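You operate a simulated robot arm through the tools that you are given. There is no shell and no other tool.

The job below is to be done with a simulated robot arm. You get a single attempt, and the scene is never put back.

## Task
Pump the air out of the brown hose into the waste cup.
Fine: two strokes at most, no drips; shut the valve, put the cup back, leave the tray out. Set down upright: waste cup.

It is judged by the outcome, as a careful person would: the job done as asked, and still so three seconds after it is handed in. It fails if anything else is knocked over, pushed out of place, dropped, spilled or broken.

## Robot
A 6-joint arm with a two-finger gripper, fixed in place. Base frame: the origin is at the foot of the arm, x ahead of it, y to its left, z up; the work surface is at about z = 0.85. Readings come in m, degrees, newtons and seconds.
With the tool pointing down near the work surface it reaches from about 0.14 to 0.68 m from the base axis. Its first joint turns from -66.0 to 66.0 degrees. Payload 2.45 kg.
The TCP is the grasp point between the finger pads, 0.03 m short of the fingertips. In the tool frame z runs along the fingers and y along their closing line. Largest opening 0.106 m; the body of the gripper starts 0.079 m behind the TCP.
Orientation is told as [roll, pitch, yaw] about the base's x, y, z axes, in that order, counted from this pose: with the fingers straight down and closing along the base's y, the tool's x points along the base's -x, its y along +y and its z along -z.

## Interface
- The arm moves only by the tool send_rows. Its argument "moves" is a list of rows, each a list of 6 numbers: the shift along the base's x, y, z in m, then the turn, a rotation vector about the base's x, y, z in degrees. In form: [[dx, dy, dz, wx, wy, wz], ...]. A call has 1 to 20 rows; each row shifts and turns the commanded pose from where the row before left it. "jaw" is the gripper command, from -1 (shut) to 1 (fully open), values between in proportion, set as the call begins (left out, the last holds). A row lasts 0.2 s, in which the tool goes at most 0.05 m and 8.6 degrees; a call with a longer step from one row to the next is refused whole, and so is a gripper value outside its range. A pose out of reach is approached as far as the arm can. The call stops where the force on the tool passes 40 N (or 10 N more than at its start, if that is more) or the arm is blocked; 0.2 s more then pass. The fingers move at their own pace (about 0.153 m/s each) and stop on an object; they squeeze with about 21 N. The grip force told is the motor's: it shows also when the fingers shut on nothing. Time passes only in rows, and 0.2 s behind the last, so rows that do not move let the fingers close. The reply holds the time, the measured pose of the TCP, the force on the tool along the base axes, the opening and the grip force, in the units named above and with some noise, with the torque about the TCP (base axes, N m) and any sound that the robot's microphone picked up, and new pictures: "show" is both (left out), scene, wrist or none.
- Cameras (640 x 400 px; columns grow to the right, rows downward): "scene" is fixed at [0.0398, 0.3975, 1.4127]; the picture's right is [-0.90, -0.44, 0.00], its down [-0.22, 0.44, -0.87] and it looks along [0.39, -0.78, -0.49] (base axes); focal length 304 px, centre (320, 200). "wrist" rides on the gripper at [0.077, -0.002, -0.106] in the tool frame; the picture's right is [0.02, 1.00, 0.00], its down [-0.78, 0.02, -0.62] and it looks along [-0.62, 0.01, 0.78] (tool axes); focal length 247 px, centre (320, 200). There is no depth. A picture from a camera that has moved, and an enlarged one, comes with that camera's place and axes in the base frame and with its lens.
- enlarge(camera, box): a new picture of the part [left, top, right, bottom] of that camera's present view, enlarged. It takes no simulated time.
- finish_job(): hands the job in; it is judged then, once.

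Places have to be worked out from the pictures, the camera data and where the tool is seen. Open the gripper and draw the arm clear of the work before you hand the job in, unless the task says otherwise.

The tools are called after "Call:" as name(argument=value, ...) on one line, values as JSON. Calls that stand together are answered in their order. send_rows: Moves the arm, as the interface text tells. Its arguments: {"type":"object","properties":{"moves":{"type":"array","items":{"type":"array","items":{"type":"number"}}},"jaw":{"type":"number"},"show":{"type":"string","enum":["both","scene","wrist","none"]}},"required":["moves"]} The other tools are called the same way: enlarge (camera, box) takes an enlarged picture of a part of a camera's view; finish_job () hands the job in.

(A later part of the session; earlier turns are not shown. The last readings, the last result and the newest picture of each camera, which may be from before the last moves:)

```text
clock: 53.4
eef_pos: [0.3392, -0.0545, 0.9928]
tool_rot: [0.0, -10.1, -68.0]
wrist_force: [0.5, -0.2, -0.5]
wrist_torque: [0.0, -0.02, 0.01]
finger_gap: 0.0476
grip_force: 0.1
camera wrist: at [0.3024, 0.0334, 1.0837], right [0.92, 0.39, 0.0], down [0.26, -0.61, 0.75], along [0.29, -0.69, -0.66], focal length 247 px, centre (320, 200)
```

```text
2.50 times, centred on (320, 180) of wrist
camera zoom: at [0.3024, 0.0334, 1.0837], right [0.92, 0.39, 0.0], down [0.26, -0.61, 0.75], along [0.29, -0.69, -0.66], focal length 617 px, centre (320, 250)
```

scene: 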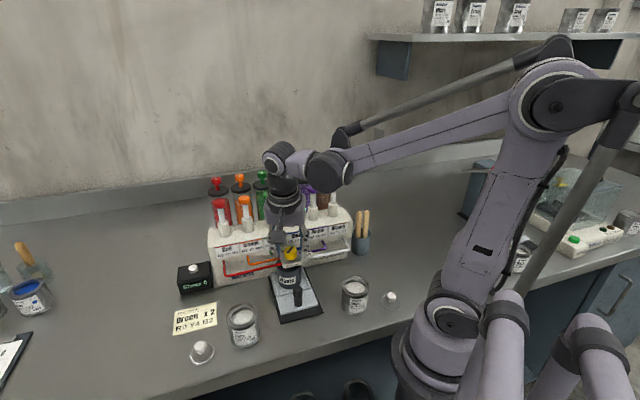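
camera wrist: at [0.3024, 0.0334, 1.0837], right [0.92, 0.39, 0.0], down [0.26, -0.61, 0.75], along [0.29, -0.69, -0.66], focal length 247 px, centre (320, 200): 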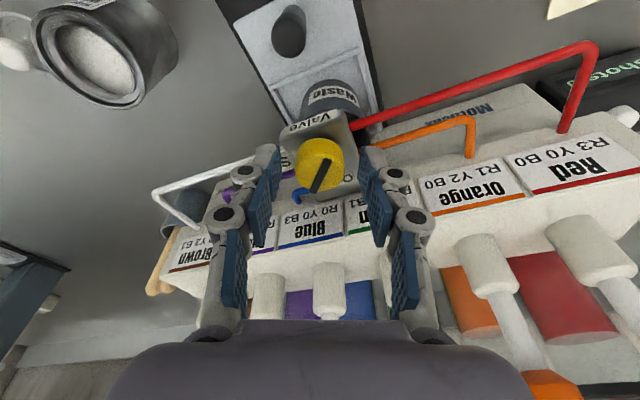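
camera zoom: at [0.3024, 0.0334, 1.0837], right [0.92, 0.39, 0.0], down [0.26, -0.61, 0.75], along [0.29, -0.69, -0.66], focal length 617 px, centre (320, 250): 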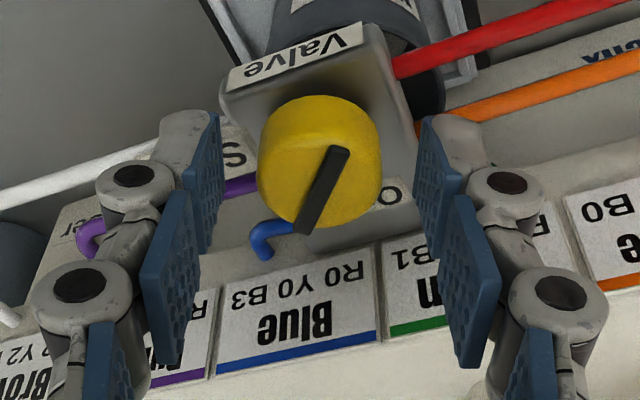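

The bar now points about half-way, from Shut toward Open. I'll grip again and make the second 44° turn.

Call:
send_rows(moves=[[0, 0, 0, 0, 0, 0], [0, 0, 0, 0, 0, 0], [0, 0, 0, 0, 0, 0]], jaw=-0.8, show="none")

Call:
send_rows(moves=[[-0.00034, -0.00034, 0, 0, 0, 7.4], [-0.00034, -0.00034, 0, 0, 0, 7.4], [-0.00034, -0.00034, 0, 0, 0, 7.4], [-0.00034, -0.00034, 0, 0, 0, 7.4], [-0.00034, -0.00034, 0, 0, 0, 7.4], [-0.00034, -0.00034, 0, 0, 0, 7.4], [0, 0, 0, 0, 0, 0]], jaw=-0.8, show="both")

Call:
enlarge(camera="wrist", box=[240, 100, 400, 260])

Call:
enlarge(camera="scene", box=[230, 170, 370, 300])

```text
clock: 54.2
eef_pos: [0.3396, -0.0542, 0.9926]
tool_rot: [0.2, -10.1, -68.1]
wrist_force: [-1.5, 0.1, 2.8]
wrist_torque: [-0.01, 0.05, 0.0]
finger_gap: 0.029
grip_force: 45.1
```

```text
clock: 55.8
eef_pos: [0.3381, -0.0562, 0.9921]
tool_rot: [0.1, -10.2, -23.5]
wrist_force: [-6.2, -9.6, 5.8]
wrist_torque: [-0.2, 0.46, -0.17]
finger_gap: 0.0291
grip_force: 45.1
camera wrist: at [0.2504, -0.0197, 1.0837], right [0.38, 0.92, 0.0], down [0.61, -0.25, 0.75], along [0.69, -0.29, -0.66], focal length 247 px, centre (320, 200)
```

scene: 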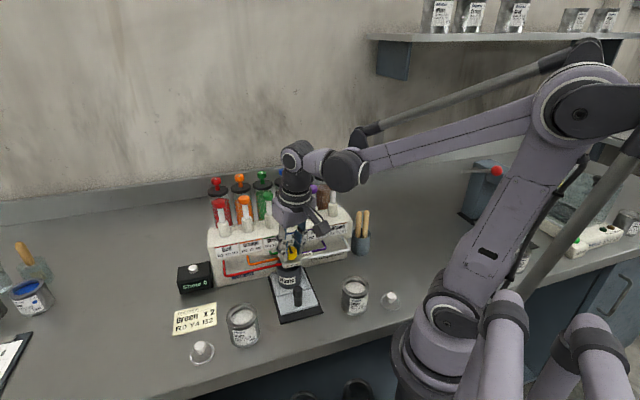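
wrist: 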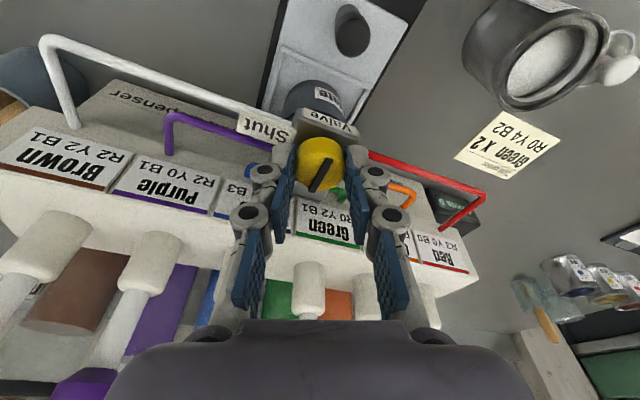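

```text
2.50 times, centred on (320, 180) of wrist
camera zoom: at [0.2504, -0.0197, 1.0837], right [0.38, 0.92, 0.0], down [0.61, -0.25, 0.75], along [0.69, -0.29, -0.66], focal length 617 px, centre (320, 250)
```

zoom: 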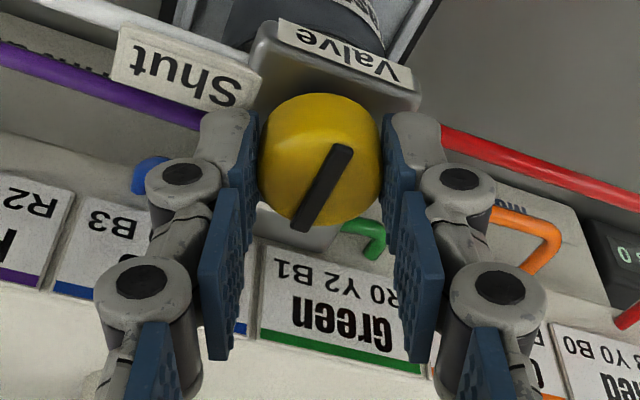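

```text
3.08 times, centred on (300, 235) of scene
camera zoom: at [0.0396, 0.3973, 1.4128], right [-0.9, -0.44, 0.0], down [-0.22, 0.44, -0.87], along [0.39, -0.78, -0.49], focal length 937 px, centre (382, 92)
```

zoom: 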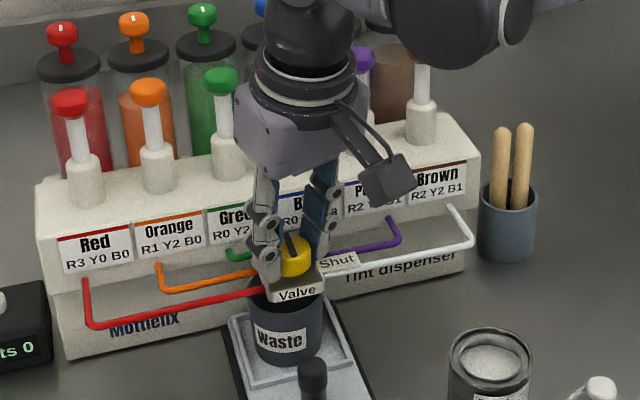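

The knob has turned about 90° in total and the bar points toward the back, at "Open". I'll release, rise and check the pointer and the hose from a clear view.

Call:
send_rows(moves=[[0, 0, 0, 0, 0, 0], [0, 0, 0, 0, 0, 0], [0, 0, 0.03, 0, 0, 0], [-0.005, 0.005, 0.03, 0, 0, -7.2], [-0.01, 0.01, 0.02, 0, 0, -7.2], [-0.01, 0.01, 0.02, 0, 0, -7.1], [0, 0, 0, 0, 0, 0]], jaw=-0.1, show="both")

Call:
enlarge(camera="wrist", box=[240, 90, 400, 250])

Call:
enlarge(camera="scene", box=[230, 190, 370, 300])

```text
clock: 57.4
eef_pos: [0.3121, -0.0311, 1.0927]
tool_rot: [0.1, -10.1, -45.2]
wrist_force: [0.2, -2.2, 1.7]
wrist_torque: [-0.01, 0.02, 0.03]
finger_gap: 0.0474
grip_force: 0.1
camera wrist: at [0.2452, 0.0356, 1.1841], right [0.69, 0.72, 0.0], down [0.48, -0.46, 0.75], along [0.54, -0.52, -0.66], focal length 247 px, centre (320, 200)
```

scene: 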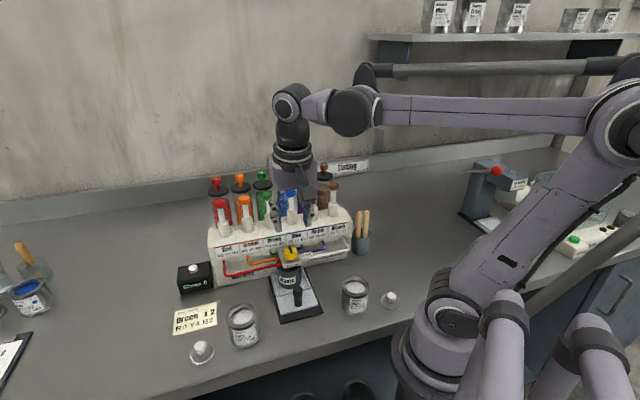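
wrist: 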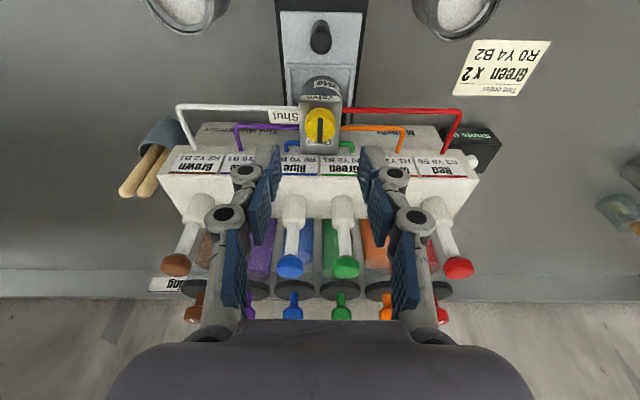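

```text
2.50 times, centred on (320, 170) of wrist
camera zoom: at [0.2452, 0.0356, 1.1841], right [0.69, 0.72, 0.0], down [0.48, -0.46, 0.75], along [0.54, -0.52, -0.66], focal length 617 px, centre (320, 275)
```

zoom: 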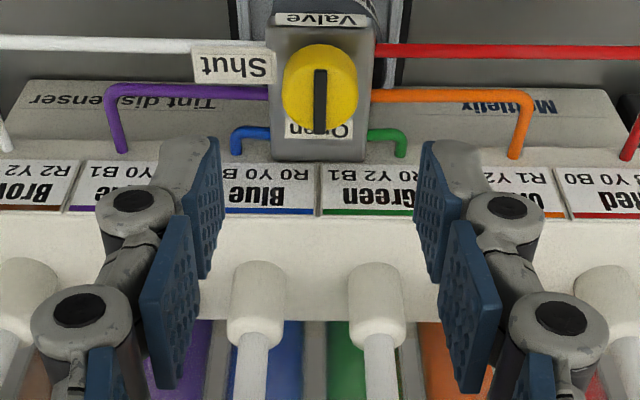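

```text
3.64 times, centred on (300, 245) of scene
camera zoom: at [0.0398, 0.3975, 1.4127], right [-0.9, -0.44, 0.0], down [-0.22, 0.44, -0.87], along [0.39, -0.78, -0.49], focal length 1107 px, centre (393, 36)
```

zoom: 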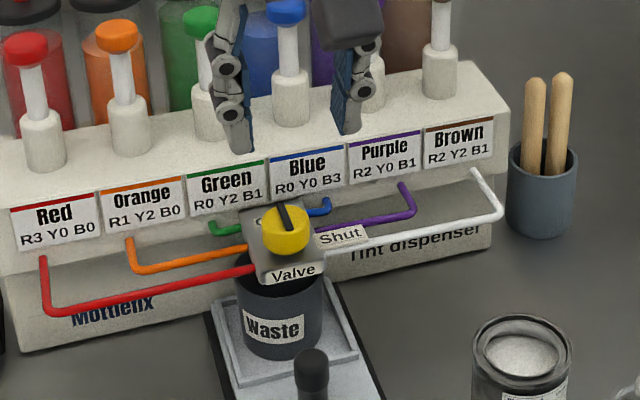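

The bar points straight at "Open". Next is the brown plunger; I'll zoom in to measure it (and its neighbour) from this view.

Call:
enlarge(camera="wrist", box=[140, 170, 300, 290])

Call:
enlarge(camera="scene", box=[290, 160, 370, 260])

```text
3.33 times, centred on (220, 230) of wrist
camera zoom: at [0.2452, 0.0356, 1.1841], right [0.69, 0.72, 0.0], down [0.48, -0.46, 0.75], along [0.54, -0.52, -0.66], focal length 823 px, centre (653, 100)
```

zoom: 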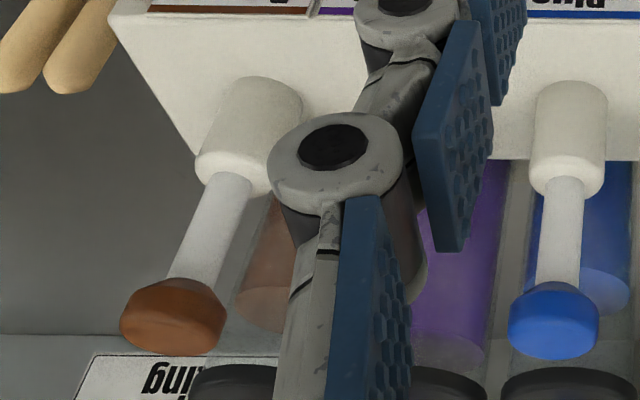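

```text
4.00 times, centred on (330, 210) of scene
camera zoom: at [0.0398, 0.3975, 1.4127], right [-0.9, -0.44, 0.0], down [-0.22, 0.44, -0.87], along [0.39, -0.78, -0.49], focal length 1218 px, centre (280, 160)
```

zoom: 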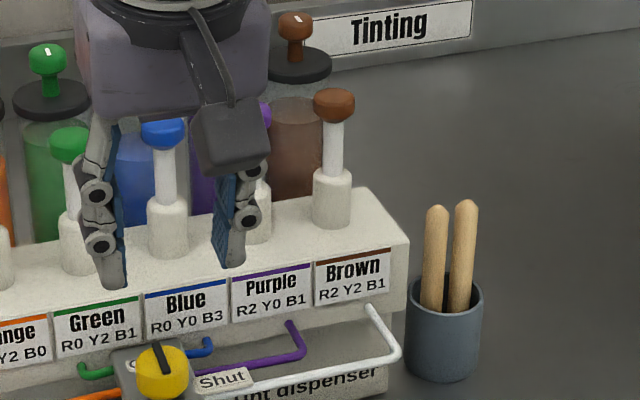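

My estimates of the brown head from these views differ by 1–2 cm, so I'll measure it from directly above: close the fingers, rise to z≈1.18, stand the tool vertical and hover over about (0.303,-0.202).

Call:
send_rows(moves=[[0, 0, 0.045, 0, 0, 0], [0, 0, 0.043, 3.475, 3.595, 0], [-0.0023, -0.0427, 0, 3.475, 3.595, 0], [-0.0023, -0.0427, 0, 0, 0, 0], [-0.0022, -0.0427, 0, 0, 0, 0], [-0.0022, -0.0427, 0, 0, 0, 0], [0, 0, 0, 0, 0, 0]], jaw=-1, show="both")

Call:
enlarge(camera="wrist", box=[220, 60, 420, 240])

Call:
enlarge(camera="scene", box=[270, 120, 380, 220])

```text
clock: 59.0
eef_pos: [0.3039, -0.205, 1.1828]
tool_rot: [-0.1, -0.2, -45.2]
wrist_force: [-0.2, -0.4, -0.3]
wrist_torque: [0.03, 0.0, -0.01]
finger_gap: 0.0
grip_force: 21.0
camera wrist: at [0.2481, -0.1489, 1.2875], right [0.69, 0.72, 0.0], down [0.56, -0.54, 0.62], along [0.45, -0.43, -0.78], focal length 247 px, centre (320, 200)
```

scene: 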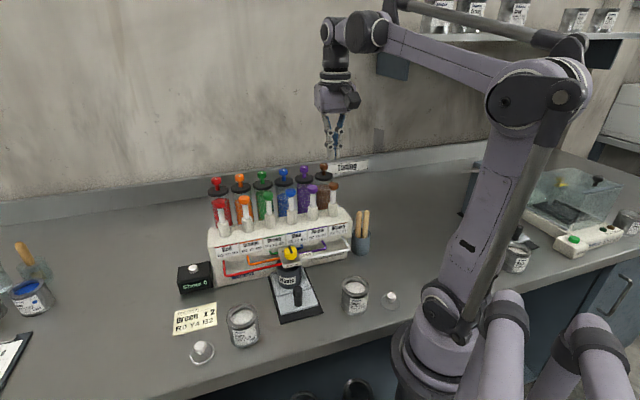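
wrist: 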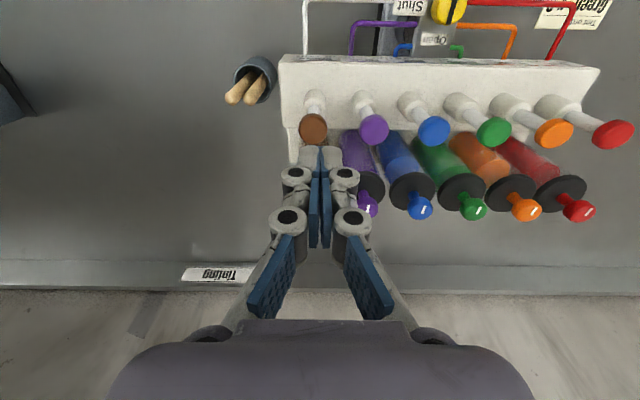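

```text
2.22 times, centred on (320, 150) of wrist
camera zoom: at [0.2481, -0.1489, 1.2875], right [0.69, 0.72, 0.0], down [0.56, -0.54, 0.62], along [0.45, -0.43, -0.78], focal length 549 px, centre (320, 311)
```

zoom: 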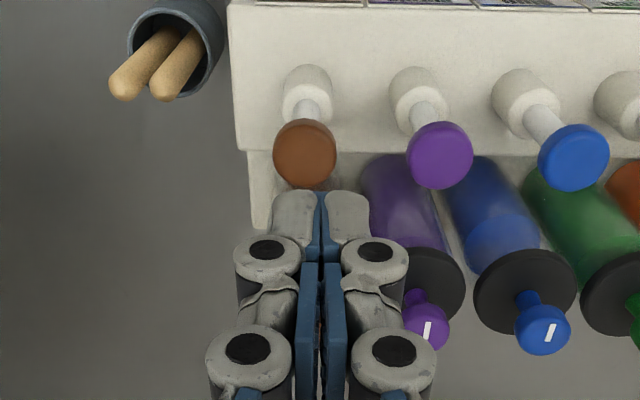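

```text
4.00 times, centred on (325, 170) of scene
camera zoom: at [0.0399, 0.3975, 1.4127], right [-0.9, -0.44, 0.0], down [-0.22, 0.44, -0.87], along [0.39, -0.78, -0.49], focal length 1218 px, centre (300, 320)
```

zoom: 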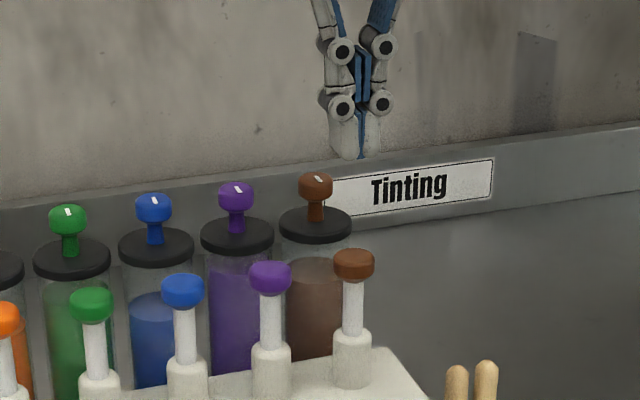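

From above, the brown head is at about (0.306,-0.2125) with its top near z≈1.083. I'll shift over it and come down to about 10 mm above the head to check alignment.

Call:
send_rows(moves=[[0.0009, -0.0053, 0, 0, 0, 0], [0.0008, -0.0053, -0.02, 0, 0, 0], [0, 0, -0.03, 0, 0, 0], [0, 0, -0.008, 0, 0, 0], [0, 0, 0, 0, 0, 0]], jaw=-1, show="both")

Call:
enlarge(camera="wrist", box=[220, 80, 420, 240])

Call:
enlarge(camera="scene", box=[280, 130, 380, 220])

```text
clock: 60.2
eef_pos: [0.3061, -0.2125, 1.1239]
tool_rot: [-0.1, 0.0, -45.1]
wrist_force: [0.7, -0.3, -0.1]
wrist_torque: [-0.01, 0.0, -0.06]
finger_gap: 0.0
grip_force: 20.0
camera wrist: at [0.2501, -0.1581, 1.2292], right [0.69, 0.72, 0.0], down [0.56, -0.54, 0.62], along [0.45, -0.43, -0.78], focal length 247 px, centre (320, 200)
```

scene: 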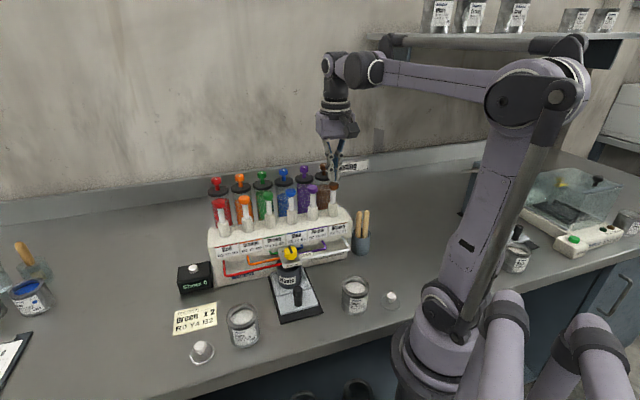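
wrist: 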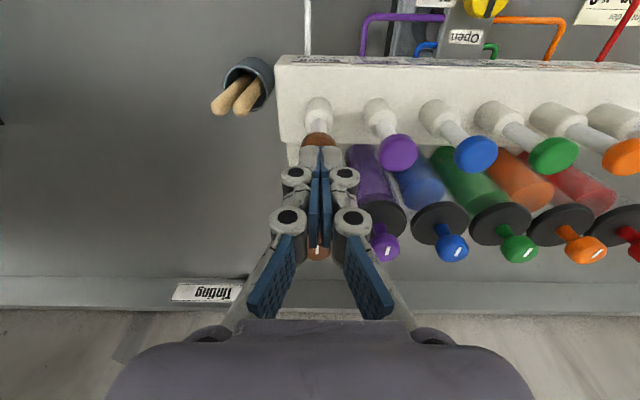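

```text
2.50 times, centred on (320, 160) of wrist
camera zoom: at [0.2501, -0.1581, 1.2292], right [0.69, 0.72, 0.0], down [0.56, -0.54, 0.62], along [0.45, -0.43, -0.78], focal length 617 px, centre (320, 300)
```

zoom: 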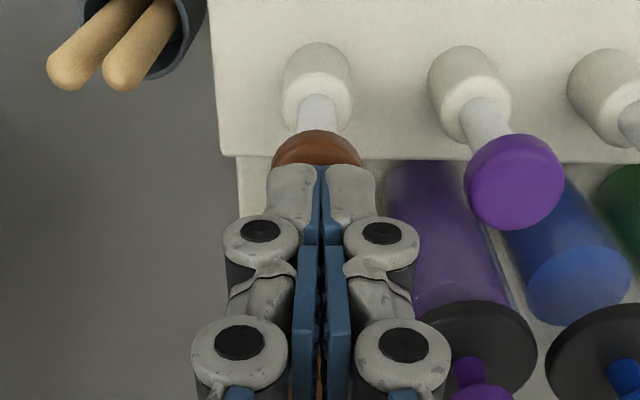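

```text
4.44 times, centred on (330, 175) of scene
camera zoom: at [0.0398, 0.3975, 1.4127], right [-0.9, -0.44, 0.0], down [-0.22, 0.44, -0.87], along [0.39, -0.78, -0.49], focal length 1353 px, centre (276, 311)
```

zoom: 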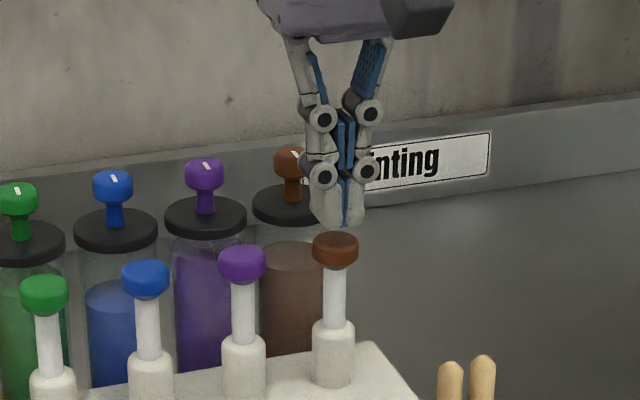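

The fingertips are centred over the brown head within ~1.5 mm. I'll trim that and come down gently until contact.

Call:
send_rows(moves=[[-0.0012, 0, -0.003, 0, 0, 0], [0, 0, -0.004, 0, 0, 0], [0, 0, -0.004, 0, 0, 0], [0, 0, 0, 0, 0, 0]], jaw=-1, show="none")

```text
clock: 61.2
eef_pos: [0.3054, -0.2128, 1.1112]
tool_rot: [-0.2, -0.1, -45.1]
wrist_force: [-0.2, -0.4, 0.3]
wrist_torque: [0.0, 0.01, 0.0]
finger_gap: 0.0
grip_force: 20.7
```

No contact yet at tip z≈1.081. I'll continue down slowly.

Call:
send_rows(moves=[[0, 0, -0.002, 0, 0, 0], [0, 0, -0.002, 0, 0, 0], [0, 0, 0, 0, 0, 0]], jaw=-1, show="scene")

Call:
enlarge(camera="scene", box=[280, 130, 380, 220])

```text
clock: 62.0
eef_pos: [0.3044, -0.212, 1.1069]
tool_rot: [-0.1, 0.0, -45.1]
wrist_force: [-0.8, -1.1, 1.7]
wrist_torque: [0.02, 0.02, 0.0]
finger_gap: 0.0063
grip_force: 28.6
```

scene: 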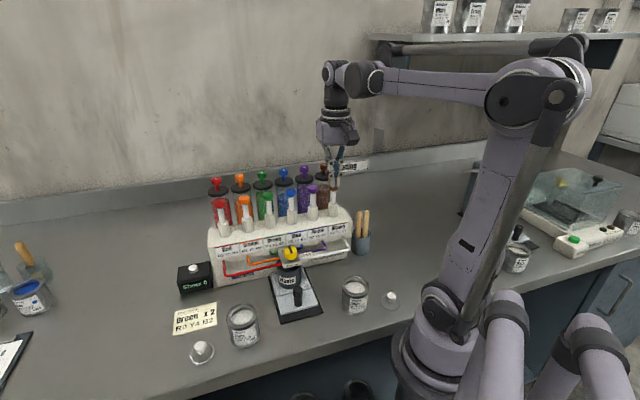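

```text
4.44 times, centred on (330, 175) of scene
camera zoom: at [0.0398, 0.3975, 1.4127], right [-0.9, -0.44, 0.0], down [-0.22, 0.44, -0.87], along [0.39, -0.78, -0.49], focal length 1353 px, centre (276, 311)
```

zoom: 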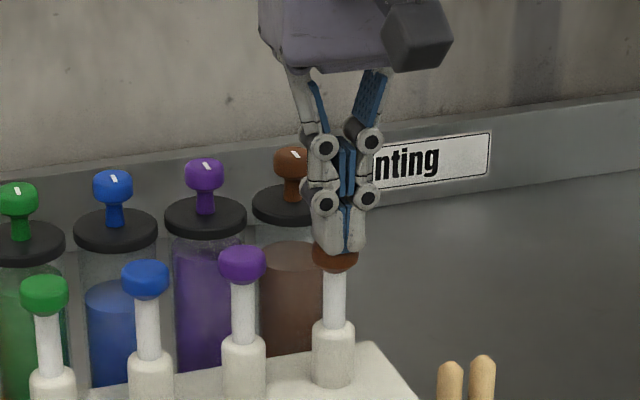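

First contact: the head is slightly rounded and has parted the fingertips by 6 mm. I'll press 3 mm further and watch whether the plunger moves.

Call:
send_rows(moves=[[0, 0, -0.0015, 0, 0, 0], [0, 0, -0.0015, 0, 0, 0], [0, 0, 0, 0, 0, 0]], jaw=-1, show="both")

Call:
enlarge(camera="scene", box=[280, 130, 380, 220])

Call:
enlarge(camera="wrist", box=[220, 80, 420, 240])

```text
clock: 62.8
eef_pos: [0.3057, -0.2132, 1.1048]
tool_rot: [-0.1, 0.0, -45.0]
wrist_force: [1.5, -0.8, 2.1]
wrist_torque: [0.02, -0.02, -0.02]
finger_gap: 0.0063
grip_force: 28.4
camera wrist: at [0.2489, -0.1579, 1.2109], right [0.69, 0.72, 0.0], down [0.56, -0.54, 0.62], along [0.45, -0.43, -0.78], focal length 247 px, centre (320, 200)
```

scene: 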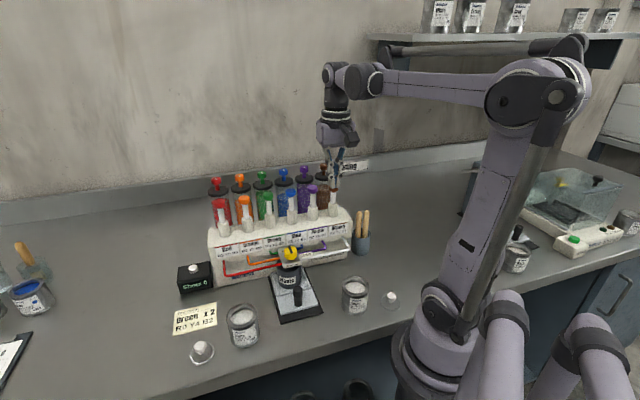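
wrist: 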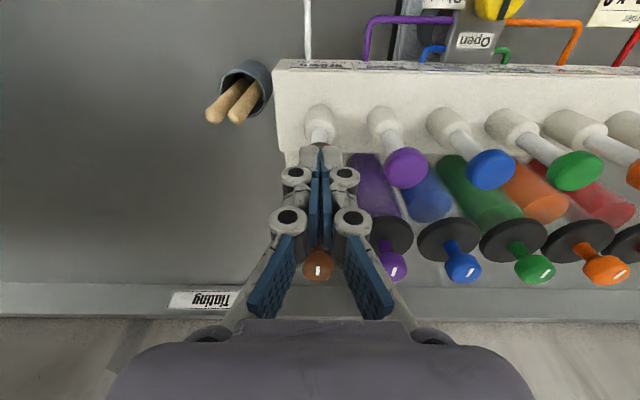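

```text
4.44 times, centred on (330, 175) of scene
camera zoom: at [0.0399, 0.3975, 1.4127], right [-0.9, -0.44, 0.0], down [-0.22, 0.44, -0.87], along [0.39, -0.78, -0.49], focal length 1353 px, centre (276, 311)
```

zoom: 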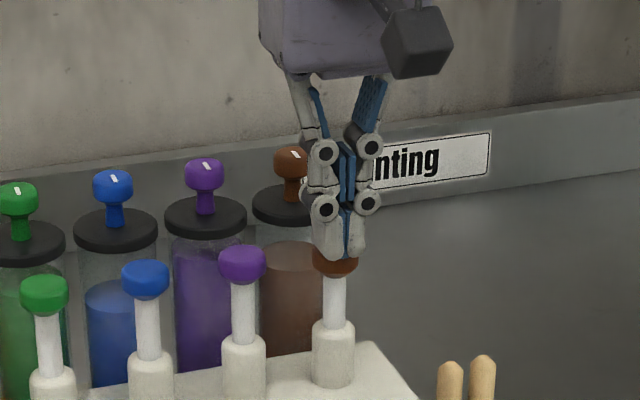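

```text
2.50 times, centred on (320, 160) of wrist
camera zoom: at [0.2489, -0.1579, 1.2109], right [0.69, 0.72, 0.0], down [0.56, -0.54, 0.62], along [0.45, -0.43, -0.78], focal length 617 px, centre (320, 300)
```

zoom: 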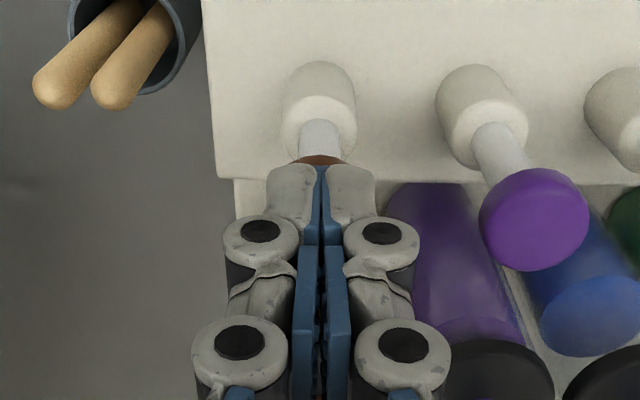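

The plunger is moving down with only about 2 N. I'll continue the stroke downward, watching the force.

Call:
send_rows(moves=[[0, 0, -0.004, 0, 0, 0], [0, 0, -0.004, 0, 0, 0], [0, 0, -0.004, 0, 0, 0], [0, 0, 0, 0, 0, 0]], jaw=-1, show="scene")

Call:
enlarge(camera="scene", box=[280, 150, 380, 260])

```text
clock: 63.8
eef_pos: [0.3043, -0.2125, 1.0921]
tool_rot: [-0.2, -0.2, -45.1]
wrist_force: [-2.4, 0.9, 4.9]
wrist_torque: [0.02, 0.03, -0.02]
finger_gap: 0.0061
grip_force: 28.6
```

scene: 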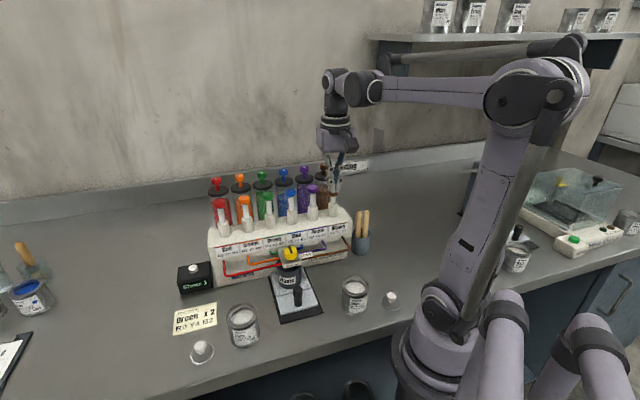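

```text
3.64 times, centred on (330, 205) of scene
camera zoom: at [0.0398, 0.3976, 1.4127], right [-0.9, -0.44, 0.0], down [-0.22, 0.44, -0.87], along [0.39, -0.78, -0.49], focal length 1107 px, centre (284, 182)
```

zoom: 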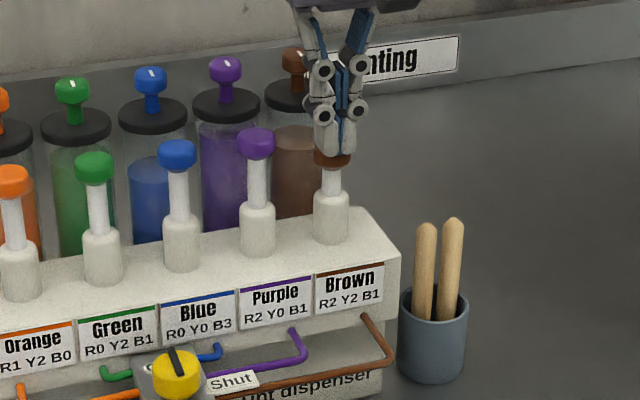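

The hose has turned brown and the counter appears to have changed. I'll look closely at both before moving further.

Call:
enlarge(camera="scene", box=[270, 225, 360, 285])

Call:
enlarge(camera="scene", box=[165, 250, 305, 330])

Call:
enlarge(camera="wrist", box=[280, 0, 520, 120])

```text
6.67 times, centred on (315, 255) of scene
camera zoom: at [0.0398, 0.3976, 1.4127], right [-0.9, -0.44, 0.0], down [-0.22, 0.44, -0.87], along [0.39, -0.78, -0.49], focal length 2029 px, centre (353, -167)
```

zoom: 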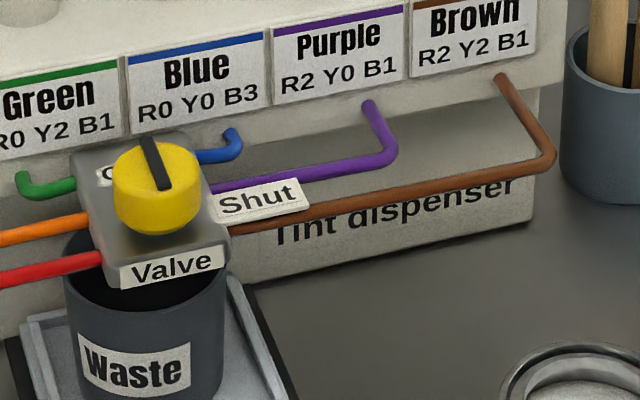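

```text
4.57 times, centred on (235, 290) of scene
camera zoom: at [0.0398, 0.3976, 1.4127], right [-0.9, -0.44, 0.0], down [-0.22, 0.44, -0.87], along [0.39, -0.78, -0.49], focal length 1392 px, centre (709, -211)
```

zoom: 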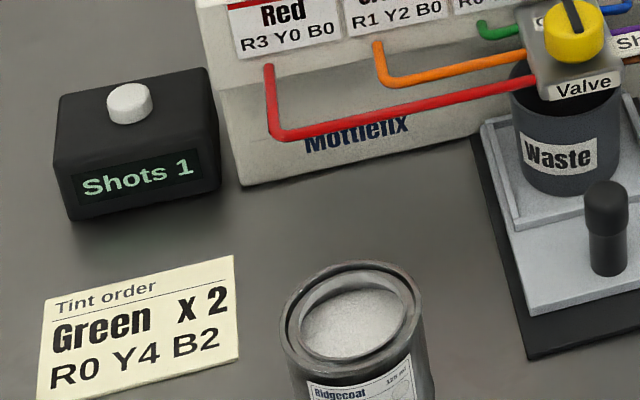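

```text
2.67 times, centred on (400, 60) of wrist
camera zoom: at [0.2489, -0.158, 1.1985], right [0.69, 0.72, 0.0], down [0.56, -0.54, 0.62], along [0.45, -0.43, -0.78], focal length 659 px, centre (107, 573)
```

zoom: 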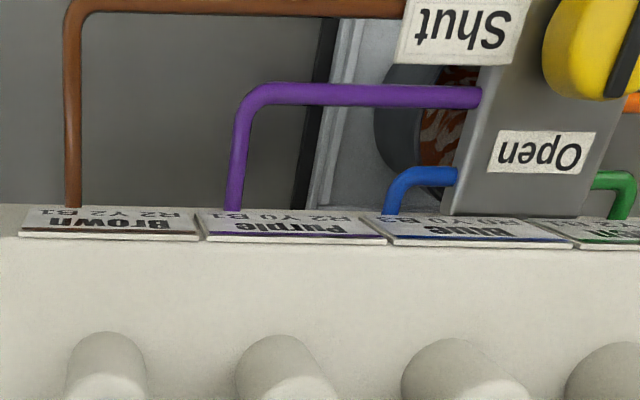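

One stroke did it: the counter shows 1, the hose is brown all the way to the valve, and brown tint has gone into the cup. No second stroke is needed, so I'll lift off the plunger gently and let it return.

Call:
send_rows(moves=[[0, 0, 0.005, 0, 0, 0], [0, 0, 0.005, 0, 0, 0], [0, 0, 0.005, 0, 0, 0], [0, 0, 0.005, 0, 0, 0], [0, 0, 0.02, 0, 0, 0], [0, 0, 0.04, 0, 0, 0], [0, 0, 0.01, 0, 0, 0], [0, 0, 0, 0, 0, 0]], jaw=-1, show="both")

Call:
enlarge(camera="scene", box=[165, 170, 375, 300])

```text
clock: 65.6
eef_pos: [0.3042, -0.2141, 1.1827]
tool_rot: [-0.1, -0.2, -45.1]
wrist_force: [-0.3, 0.1, -0.6]
wrist_torque: [-0.02, 0.01, 0.02]
finger_gap: 0.0
grip_force: 28.0
camera wrist: at [0.2485, -0.1586, 1.2886], right [0.69, 0.72, 0.0], down [0.56, -0.54, 0.62], along [0.45, -0.43, -0.78], focal length 247 px, centre (320, 200)
```

scene: 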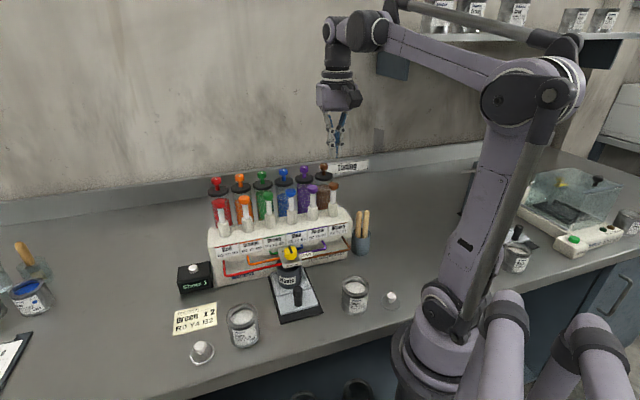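
wrist: 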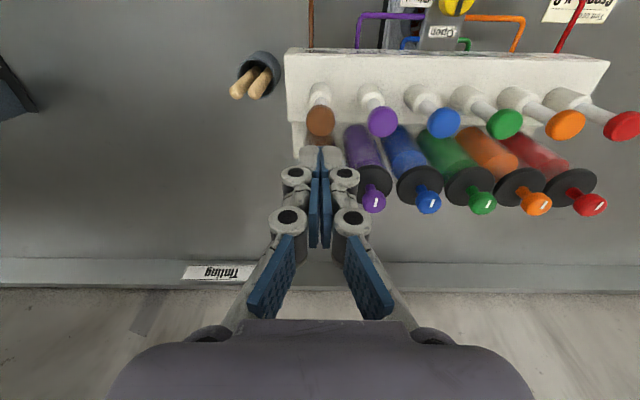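

```text
3.05 times, centred on (270, 235) of scene
camera zoom: at [0.0398, 0.3975, 1.4127], right [-0.9, -0.44, 0.0], down [-0.22, 0.44, -0.87], along [0.39, -0.78, -0.49], focal length 928 px, centre (472, 93)
```

zoom: 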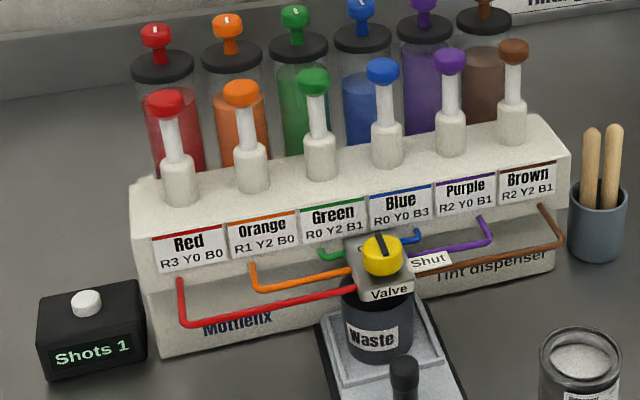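

The plunger is back up, the hose stays brown, and the counter stays at 1. Next I shut the valve: return over the knob with the 10° lean at yaw -22°, ready to turn clockwise.

Call:
send_rows(moves=[[0.0023, 0.0427, 0, 0, 0, 0], [0.0023, 0.0427, 0, 0, 0, 0], [0.0023, 0.0427, 0, 0, 0, 0], [0.0023, 0.0427, 0, 0, 0, 0], [0.0077, -0.0049, -0.035, -3.475, -3.595, 0], [0.0077, -0.0049, -0.035, -3.475, -3.595, 0], [0.0078, -0.0048, -0.035, 0, 0, 7.67], [0, 0, -0.035, 0, 0, 7.67], [0, 0, 0, 0, 0, 7.66], [0, 0, 0, 0, 0, 0]], jaw=-0.1, show="both")

Call:
enlarge(camera="wrist", box=[240, 80, 400, 240])

```text
clock: 67.8
eef_pos: [0.3374, -0.0582, 1.0431]
tool_rot: [0.1, -10.1, -21.9]
wrist_force: [0.1, -0.7, 0.5]
wrist_torque: [-0.04, -0.06, -0.01]
finger_gap: 0.048
grip_force: 0.1
camera wrist: at [0.2486, -0.0221, 1.1335], right [0.36, 0.93, 0.0], down [0.62, -0.23, 0.75], along [0.7, -0.27, -0.66], focal length 247 px, centre (320, 200)
```

scene: 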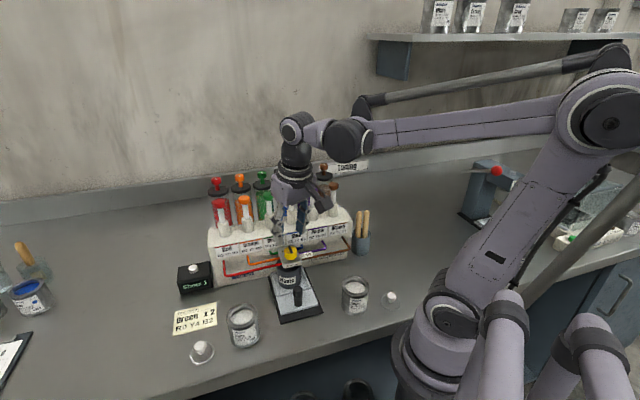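
wrist: 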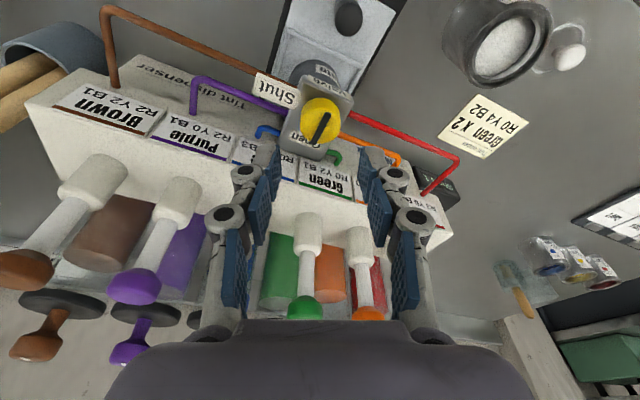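

```text
2.50 times, centred on (320, 160) of wrist
camera zoom: at [0.2486, -0.0221, 1.1335], right [0.36, 0.93, 0.0], down [0.62, -0.23, 0.75], along [0.7, -0.27, -0.66], focal length 617 px, centre (320, 300)
```

zoom: 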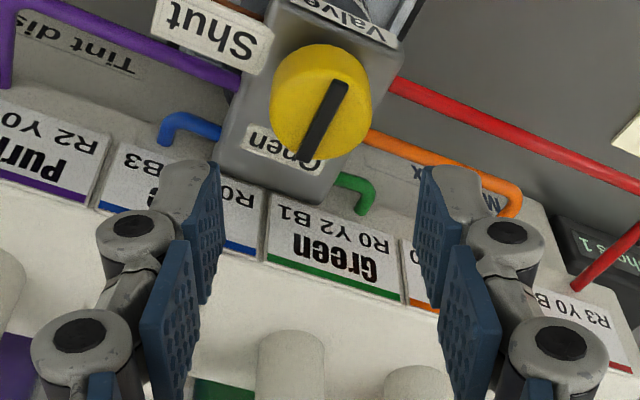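

The knob is nearly on the tool axis, about 1.5 mm to the side. I'll trim that, descend and grip.

Call:
send_rows(moves=[[0.0006, 0.0014, -0.02, 0, 0, 0], [0, 0, -0.02, 0, 0, 0], [0, 0, -0.0105, 0, 0, 0], [0, 0, 0, 0, 0, 0]], jaw=-0.1, show="none")

Call:
send_rows(moves=[[0, 0, 0, 0, 0, 0], [0, 0, 0, 0, 0, 0], [0, 0, 0, 0, 0, 0]], jaw=-0.8, show="wrist")

Call:
enlarge(camera="wrist", box=[240, 100, 400, 260])

```text
clock: 68.8
eef_pos: [0.3375, -0.0554, 0.9922]
tool_rot: [0.2, -10.0, -22.1]
wrist_force: [0.8, -0.4, 0.0]
wrist_torque: [0.0, 0.02, 0.01]
finger_gap: 0.0475
grip_force: 0.1
```

```text
clock: 69.6
eef_pos: [0.3365, -0.0574, 0.992]
tool_rot: [-0.1, -10.2, -22.1]
wrist_force: [-6.9, -15.8, 2.0]
wrist_torque: [-0.37, 0.47, -0.07]
finger_gap: 0.0288
grip_force: 45.4
camera wrist: at [0.2492, -0.0213, 1.0835], right [0.36, 0.93, 0.0], down [0.62, -0.23, 0.75], along [0.7, -0.27, -0.66], focal length 247 px, centre (320, 200)
```

wrist: 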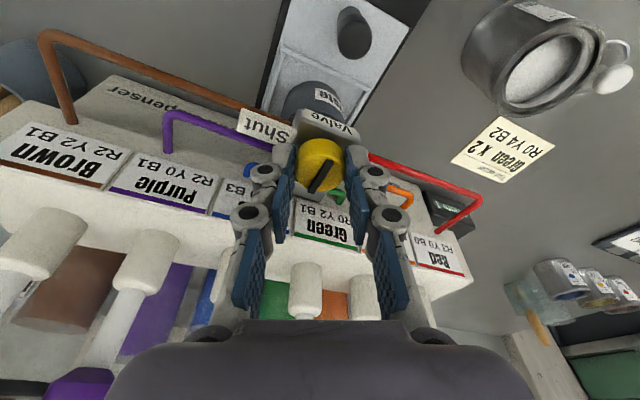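

```text
2.50 times, centred on (320, 180) of wrist
camera zoom: at [0.2492, -0.0213, 1.0835], right [0.36, 0.93, 0.0], down [0.62, -0.23, 0.75], along [0.7, -0.27, -0.66], focal length 617 px, centre (320, 250)
```

zoom: 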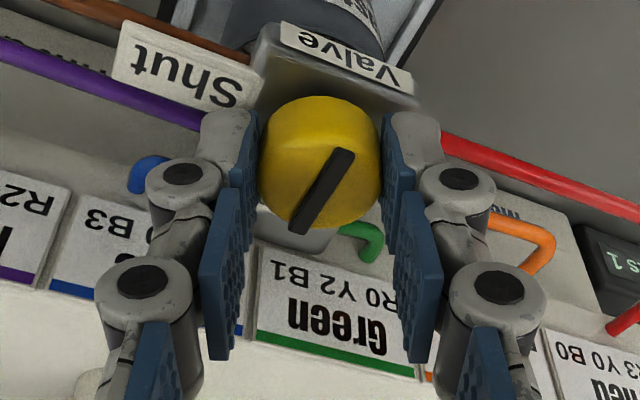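

Gripped. I'll ease back the sideways load and turn 46° clockwise.

Call:
send_rows(moves=[[-0.0003, -0.0006, 0, 0, 0, 0], [0.00034, 0.00034, 0, 0, 0, -7.67], [0.00034, 0.00034, 0, 0, 0, -7.67], [0.00034, 0.00034, 0, 0, 0, -7.67], [0.00034, 0.00034, 0, 0, 0, -7.67], [0.00034, 0.00034, 0, 0, 0, -7.67], [0.00034, 0.00034, 0, 0, 0, -7.67], [0, 0, 0, 0, 0, 0]], jaw=-0.8, show="wrist")

Call:
enlarge(camera="wrist", box=[240, 100, 400, 260])

```text
clock: 71.4
eef_pos: [0.3394, -0.0541, 0.9917]
tool_rot: [0.1, -10.1, -68.4]
wrist_force: [0.9, -12.8, 6.2]
wrist_torque: [0.1, 0.24, -0.05]
finger_gap: 0.0292
grip_force: 44.6
camera wrist: at [0.3024, 0.0337, 1.0832], right [0.92, 0.39, 0.0], down [0.26, -0.61, 0.75], along [0.29, -0.69, -0.66], focal length 247 px, centre (320, 200)
```

wrist: 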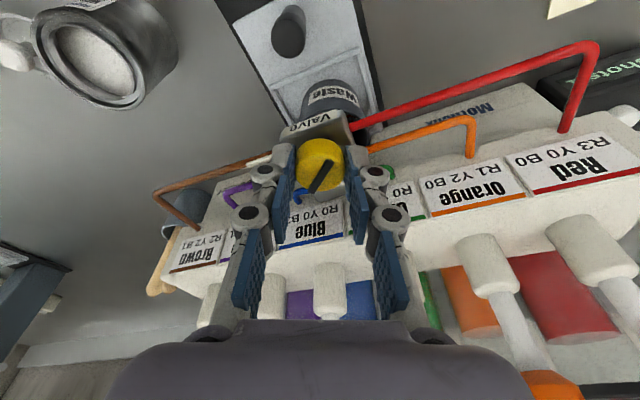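

```text
2.50 times, centred on (320, 180) of wrist
camera zoom: at [0.3024, 0.0337, 1.0832], right [0.92, 0.39, 0.0], down [0.26, -0.61, 0.75], along [0.29, -0.69, -0.66], focal length 617 px, centre (320, 250)
```

zoom: 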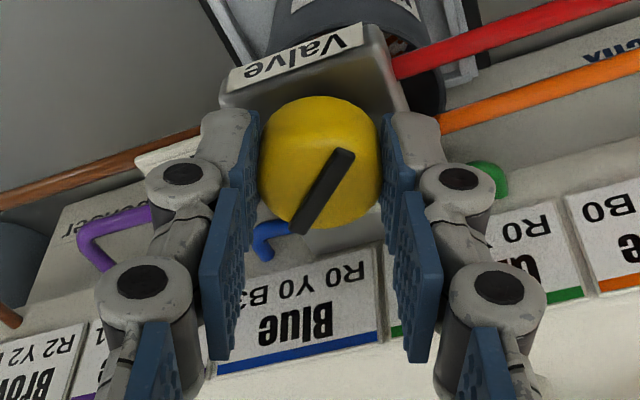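

The knob turned half-way back. I'll release, rise, swing to yaw -22° and regrasp for the second half.

Call:
send_rows(moves=[[0, 0, 0, 0, 0, 0], [0, 0, 0, 0, 0, 0], [0, 0, 0.03, 0, 0, 0], [-0.00034, -0.00034, 0, 0, 0, 7.67], [-0.00034, -0.00034, 0, 0, 0, 7.67], [-0.00034, -0.00034, 0, 0, 0, 7.67], [-0.00034, -0.00034, 0, 0, 0, 7.67], [-0.00034, -0.00034, 0, 0, 0, 7.67], [-0.00034, -0.00034, 0, 0, 0, 7.67], [0, 0, -0.02, 0, 0, 0], [0, 0, -0.01, 0, 0, 0], [0, 0, 0, 0, 0, 0]], jaw=-0.1, show="wrist")

Call:
enlarge(camera="wrist", box=[240, 100, 400, 260])

```text
clock: 74.0
eef_pos: [0.3389, -0.0544, 0.9914]
tool_rot: [0.1, -10.1, -22.1]
wrist_force: [0.3, -0.7, 0.9]
wrist_torque: [0.02, 0.0, 0.0]
finger_gap: 0.0476
grip_force: 0.1
camera wrist: at [0.2491, -0.0205, 1.0832], right [0.36, 0.93, 0.0], down [0.62, -0.24, 0.75], along [0.7, -0.27, -0.66], focal length 247 px, centre (320, 200)
```

wrist: 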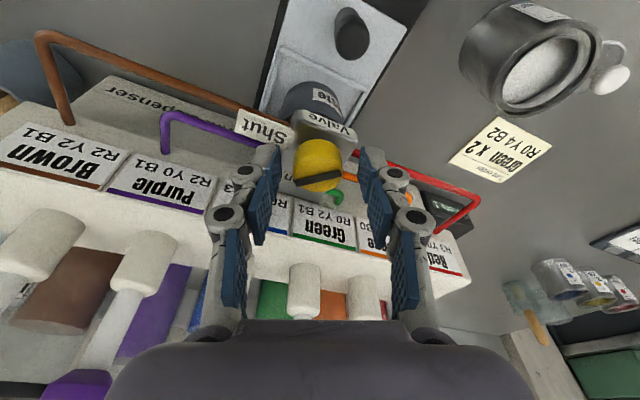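

```text
2.50 times, centred on (320, 180) of wrist
camera zoom: at [0.2491, -0.0205, 1.0832], right [0.36, 0.93, 0.0], down [0.62, -0.24, 0.75], along [0.7, -0.27, -0.66], focal length 617 px, centre (320, 250)
```

zoom: 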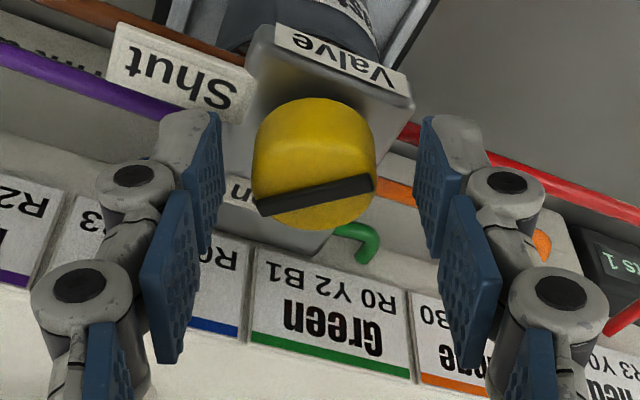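

The bar is half-way between Open and Shut. I'll trim 1 mm sideways, grip and finish the clockwise turn.

Call:
send_rows(moves=[[-0.0004, -0.0009, 0, 0, 0, 0], [0, 0, 0, 0, 0, 0], [0, 0, 0, 0, 0, 0]], jaw=-0.8, show="none")

Call:
send_rows(moves=[[0.00034, 0.00034, 0, 0, 0, -7.67], [0.00034, 0.00034, 0, 0, 0, -7.67], [0.00034, 0.00034, 0, 0, 0, -7.67], [0.00034, 0.00034, 0, 0, 0, -7.67], [0.00034, 0.00034, 0, 0, 0, -7.67], [0.00034, 0.00034, 0, 0, 0, -7.67], [0, 0, 0, 0, 0, 0]], jaw=-0.8, show="wrist")

Call:
enlarge(camera="wrist", box=[240, 100, 400, 260])

```text
clock: 74.8
eef_pos: [0.3377, -0.0566, 0.9922]
tool_rot: [0.1, -10.0, -22.2]
wrist_force: [0.5, -2.4, -3.2]
wrist_torque: [-0.11, 0.11, 0.01]
finger_gap: 0.0292
grip_force: 44.9
```

```text
clock: 76.4
eef_pos: [0.3398, -0.0554, 0.9926]
tool_rot: [0.2, -10.1, -68.1]
wrist_force: [8.6, 8.9, 3.0]
wrist_torque: [0.25, -0.21, 0.57]
finger_gap: 0.0293
grip_force: 44.9
camera wrist: at [0.3021, 0.0335, 1.0834], right [0.92, 0.39, 0.0], down [0.26, -0.61, 0.75], along [0.29, -0.69, -0.66], focal length 247 px, centre (320, 200)
```

wrist: 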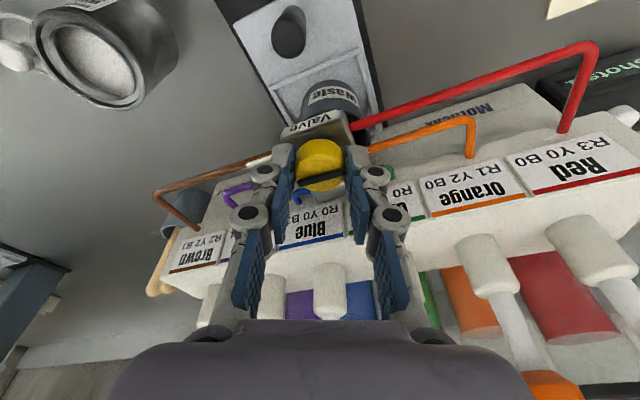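

```text
2.50 times, centred on (320, 180) of wrist
camera zoom: at [0.3021, 0.0335, 1.0834], right [0.92, 0.39, 0.0], down [0.26, -0.61, 0.75], along [0.29, -0.69, -0.66], focal length 617 px, centre (320, 250)
```

zoom: 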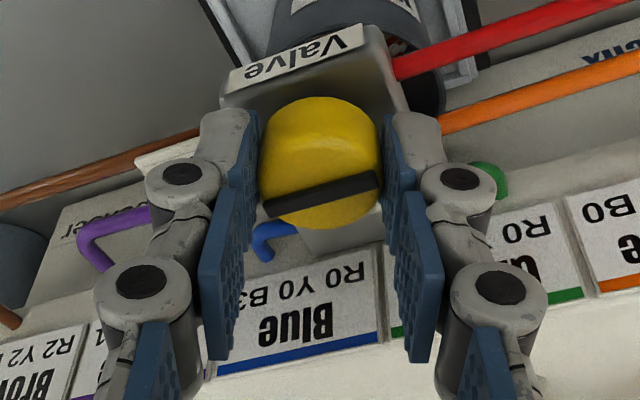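

The turn ended against the stop (torque 0.57 N·m) and the bar is back in its original "Shut" orientation. I'll release, rise and move over the tray handle.

Call:
send_rows(moves=[[0, 0, 0, 0, 0, 0], [0, 0, 0, 0, 0, 0], [0, 0, 0.03, 0, 0, 0], [0, 0, 0.02, 0, 0, 0], [-0.013, 0.0119, 0, 0, 0, 7.67], [-0.013, 0.0119, 0, 0, 0, 7.67], [-0.013, 0.012, 0, 0, 0, 7.66], [0, 0, 0, 0, 0, 0], [0, 0, 0, 0, 0, 0]], jaw=0.0, show="both")

Call:
enlarge(camera="wrist", box=[240, 50, 400, 230])

Call:
enlarge(camera="scene", box=[220, 210, 380, 340])

```text
clock: 78.4
eef_pos: [0.3002, -0.0203, 1.0411]
tool_rot: [0.2, -10.1, -45.1]
wrist_force: [-0.7, 0.7, -0.5]
wrist_torque: [-0.01, -0.01, 0.01]
finger_gap: 0.0532
grip_force: 0.1
camera wrist: at [0.2317, 0.0474, 1.1326], right [0.69, 0.72, 0.0], down [0.48, -0.46, 0.75], along [0.54, -0.52, -0.66], focal length 247 px, centre (320, 200)
```

scene: 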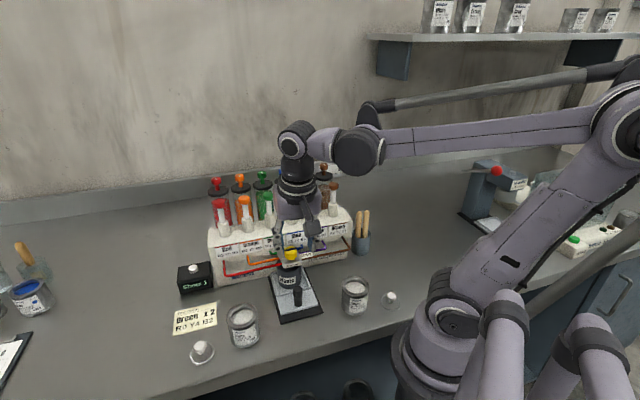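
wrist: 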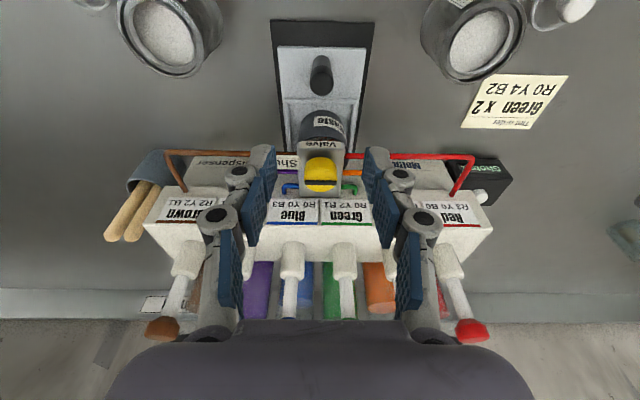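

```text
2.22 times, centred on (320, 140) of wrist
camera zoom: at [0.2317, 0.0474, 1.1326], right [0.69, 0.72, 0.0], down [0.48, -0.46, 0.75], along [0.54, -0.52, -0.66], focal length 549 px, centre (320, 333)
```

zoom: 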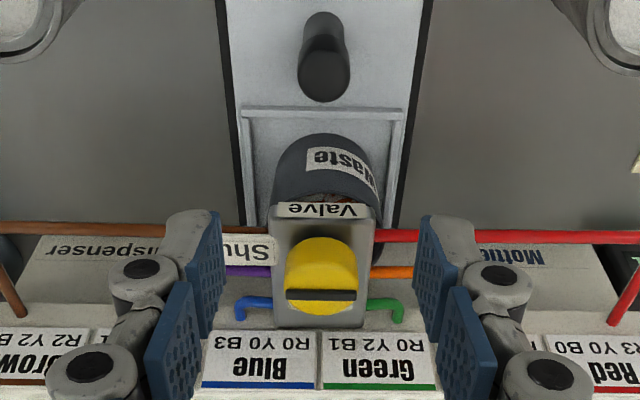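

```text
3.08 times, centred on (300, 275) of scene
camera zoom: at [0.0398, 0.3975, 1.4127], right [-0.9, -0.44, 0.0], down [-0.22, 0.44, -0.87], along [0.39, -0.78, -0.49], focal length 937 px, centre (382, -31)
```

zoom: 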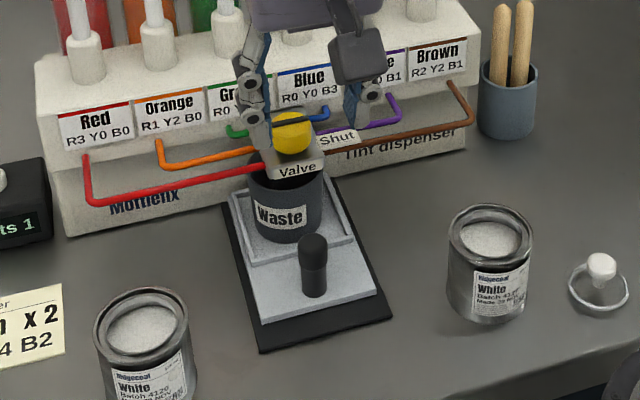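

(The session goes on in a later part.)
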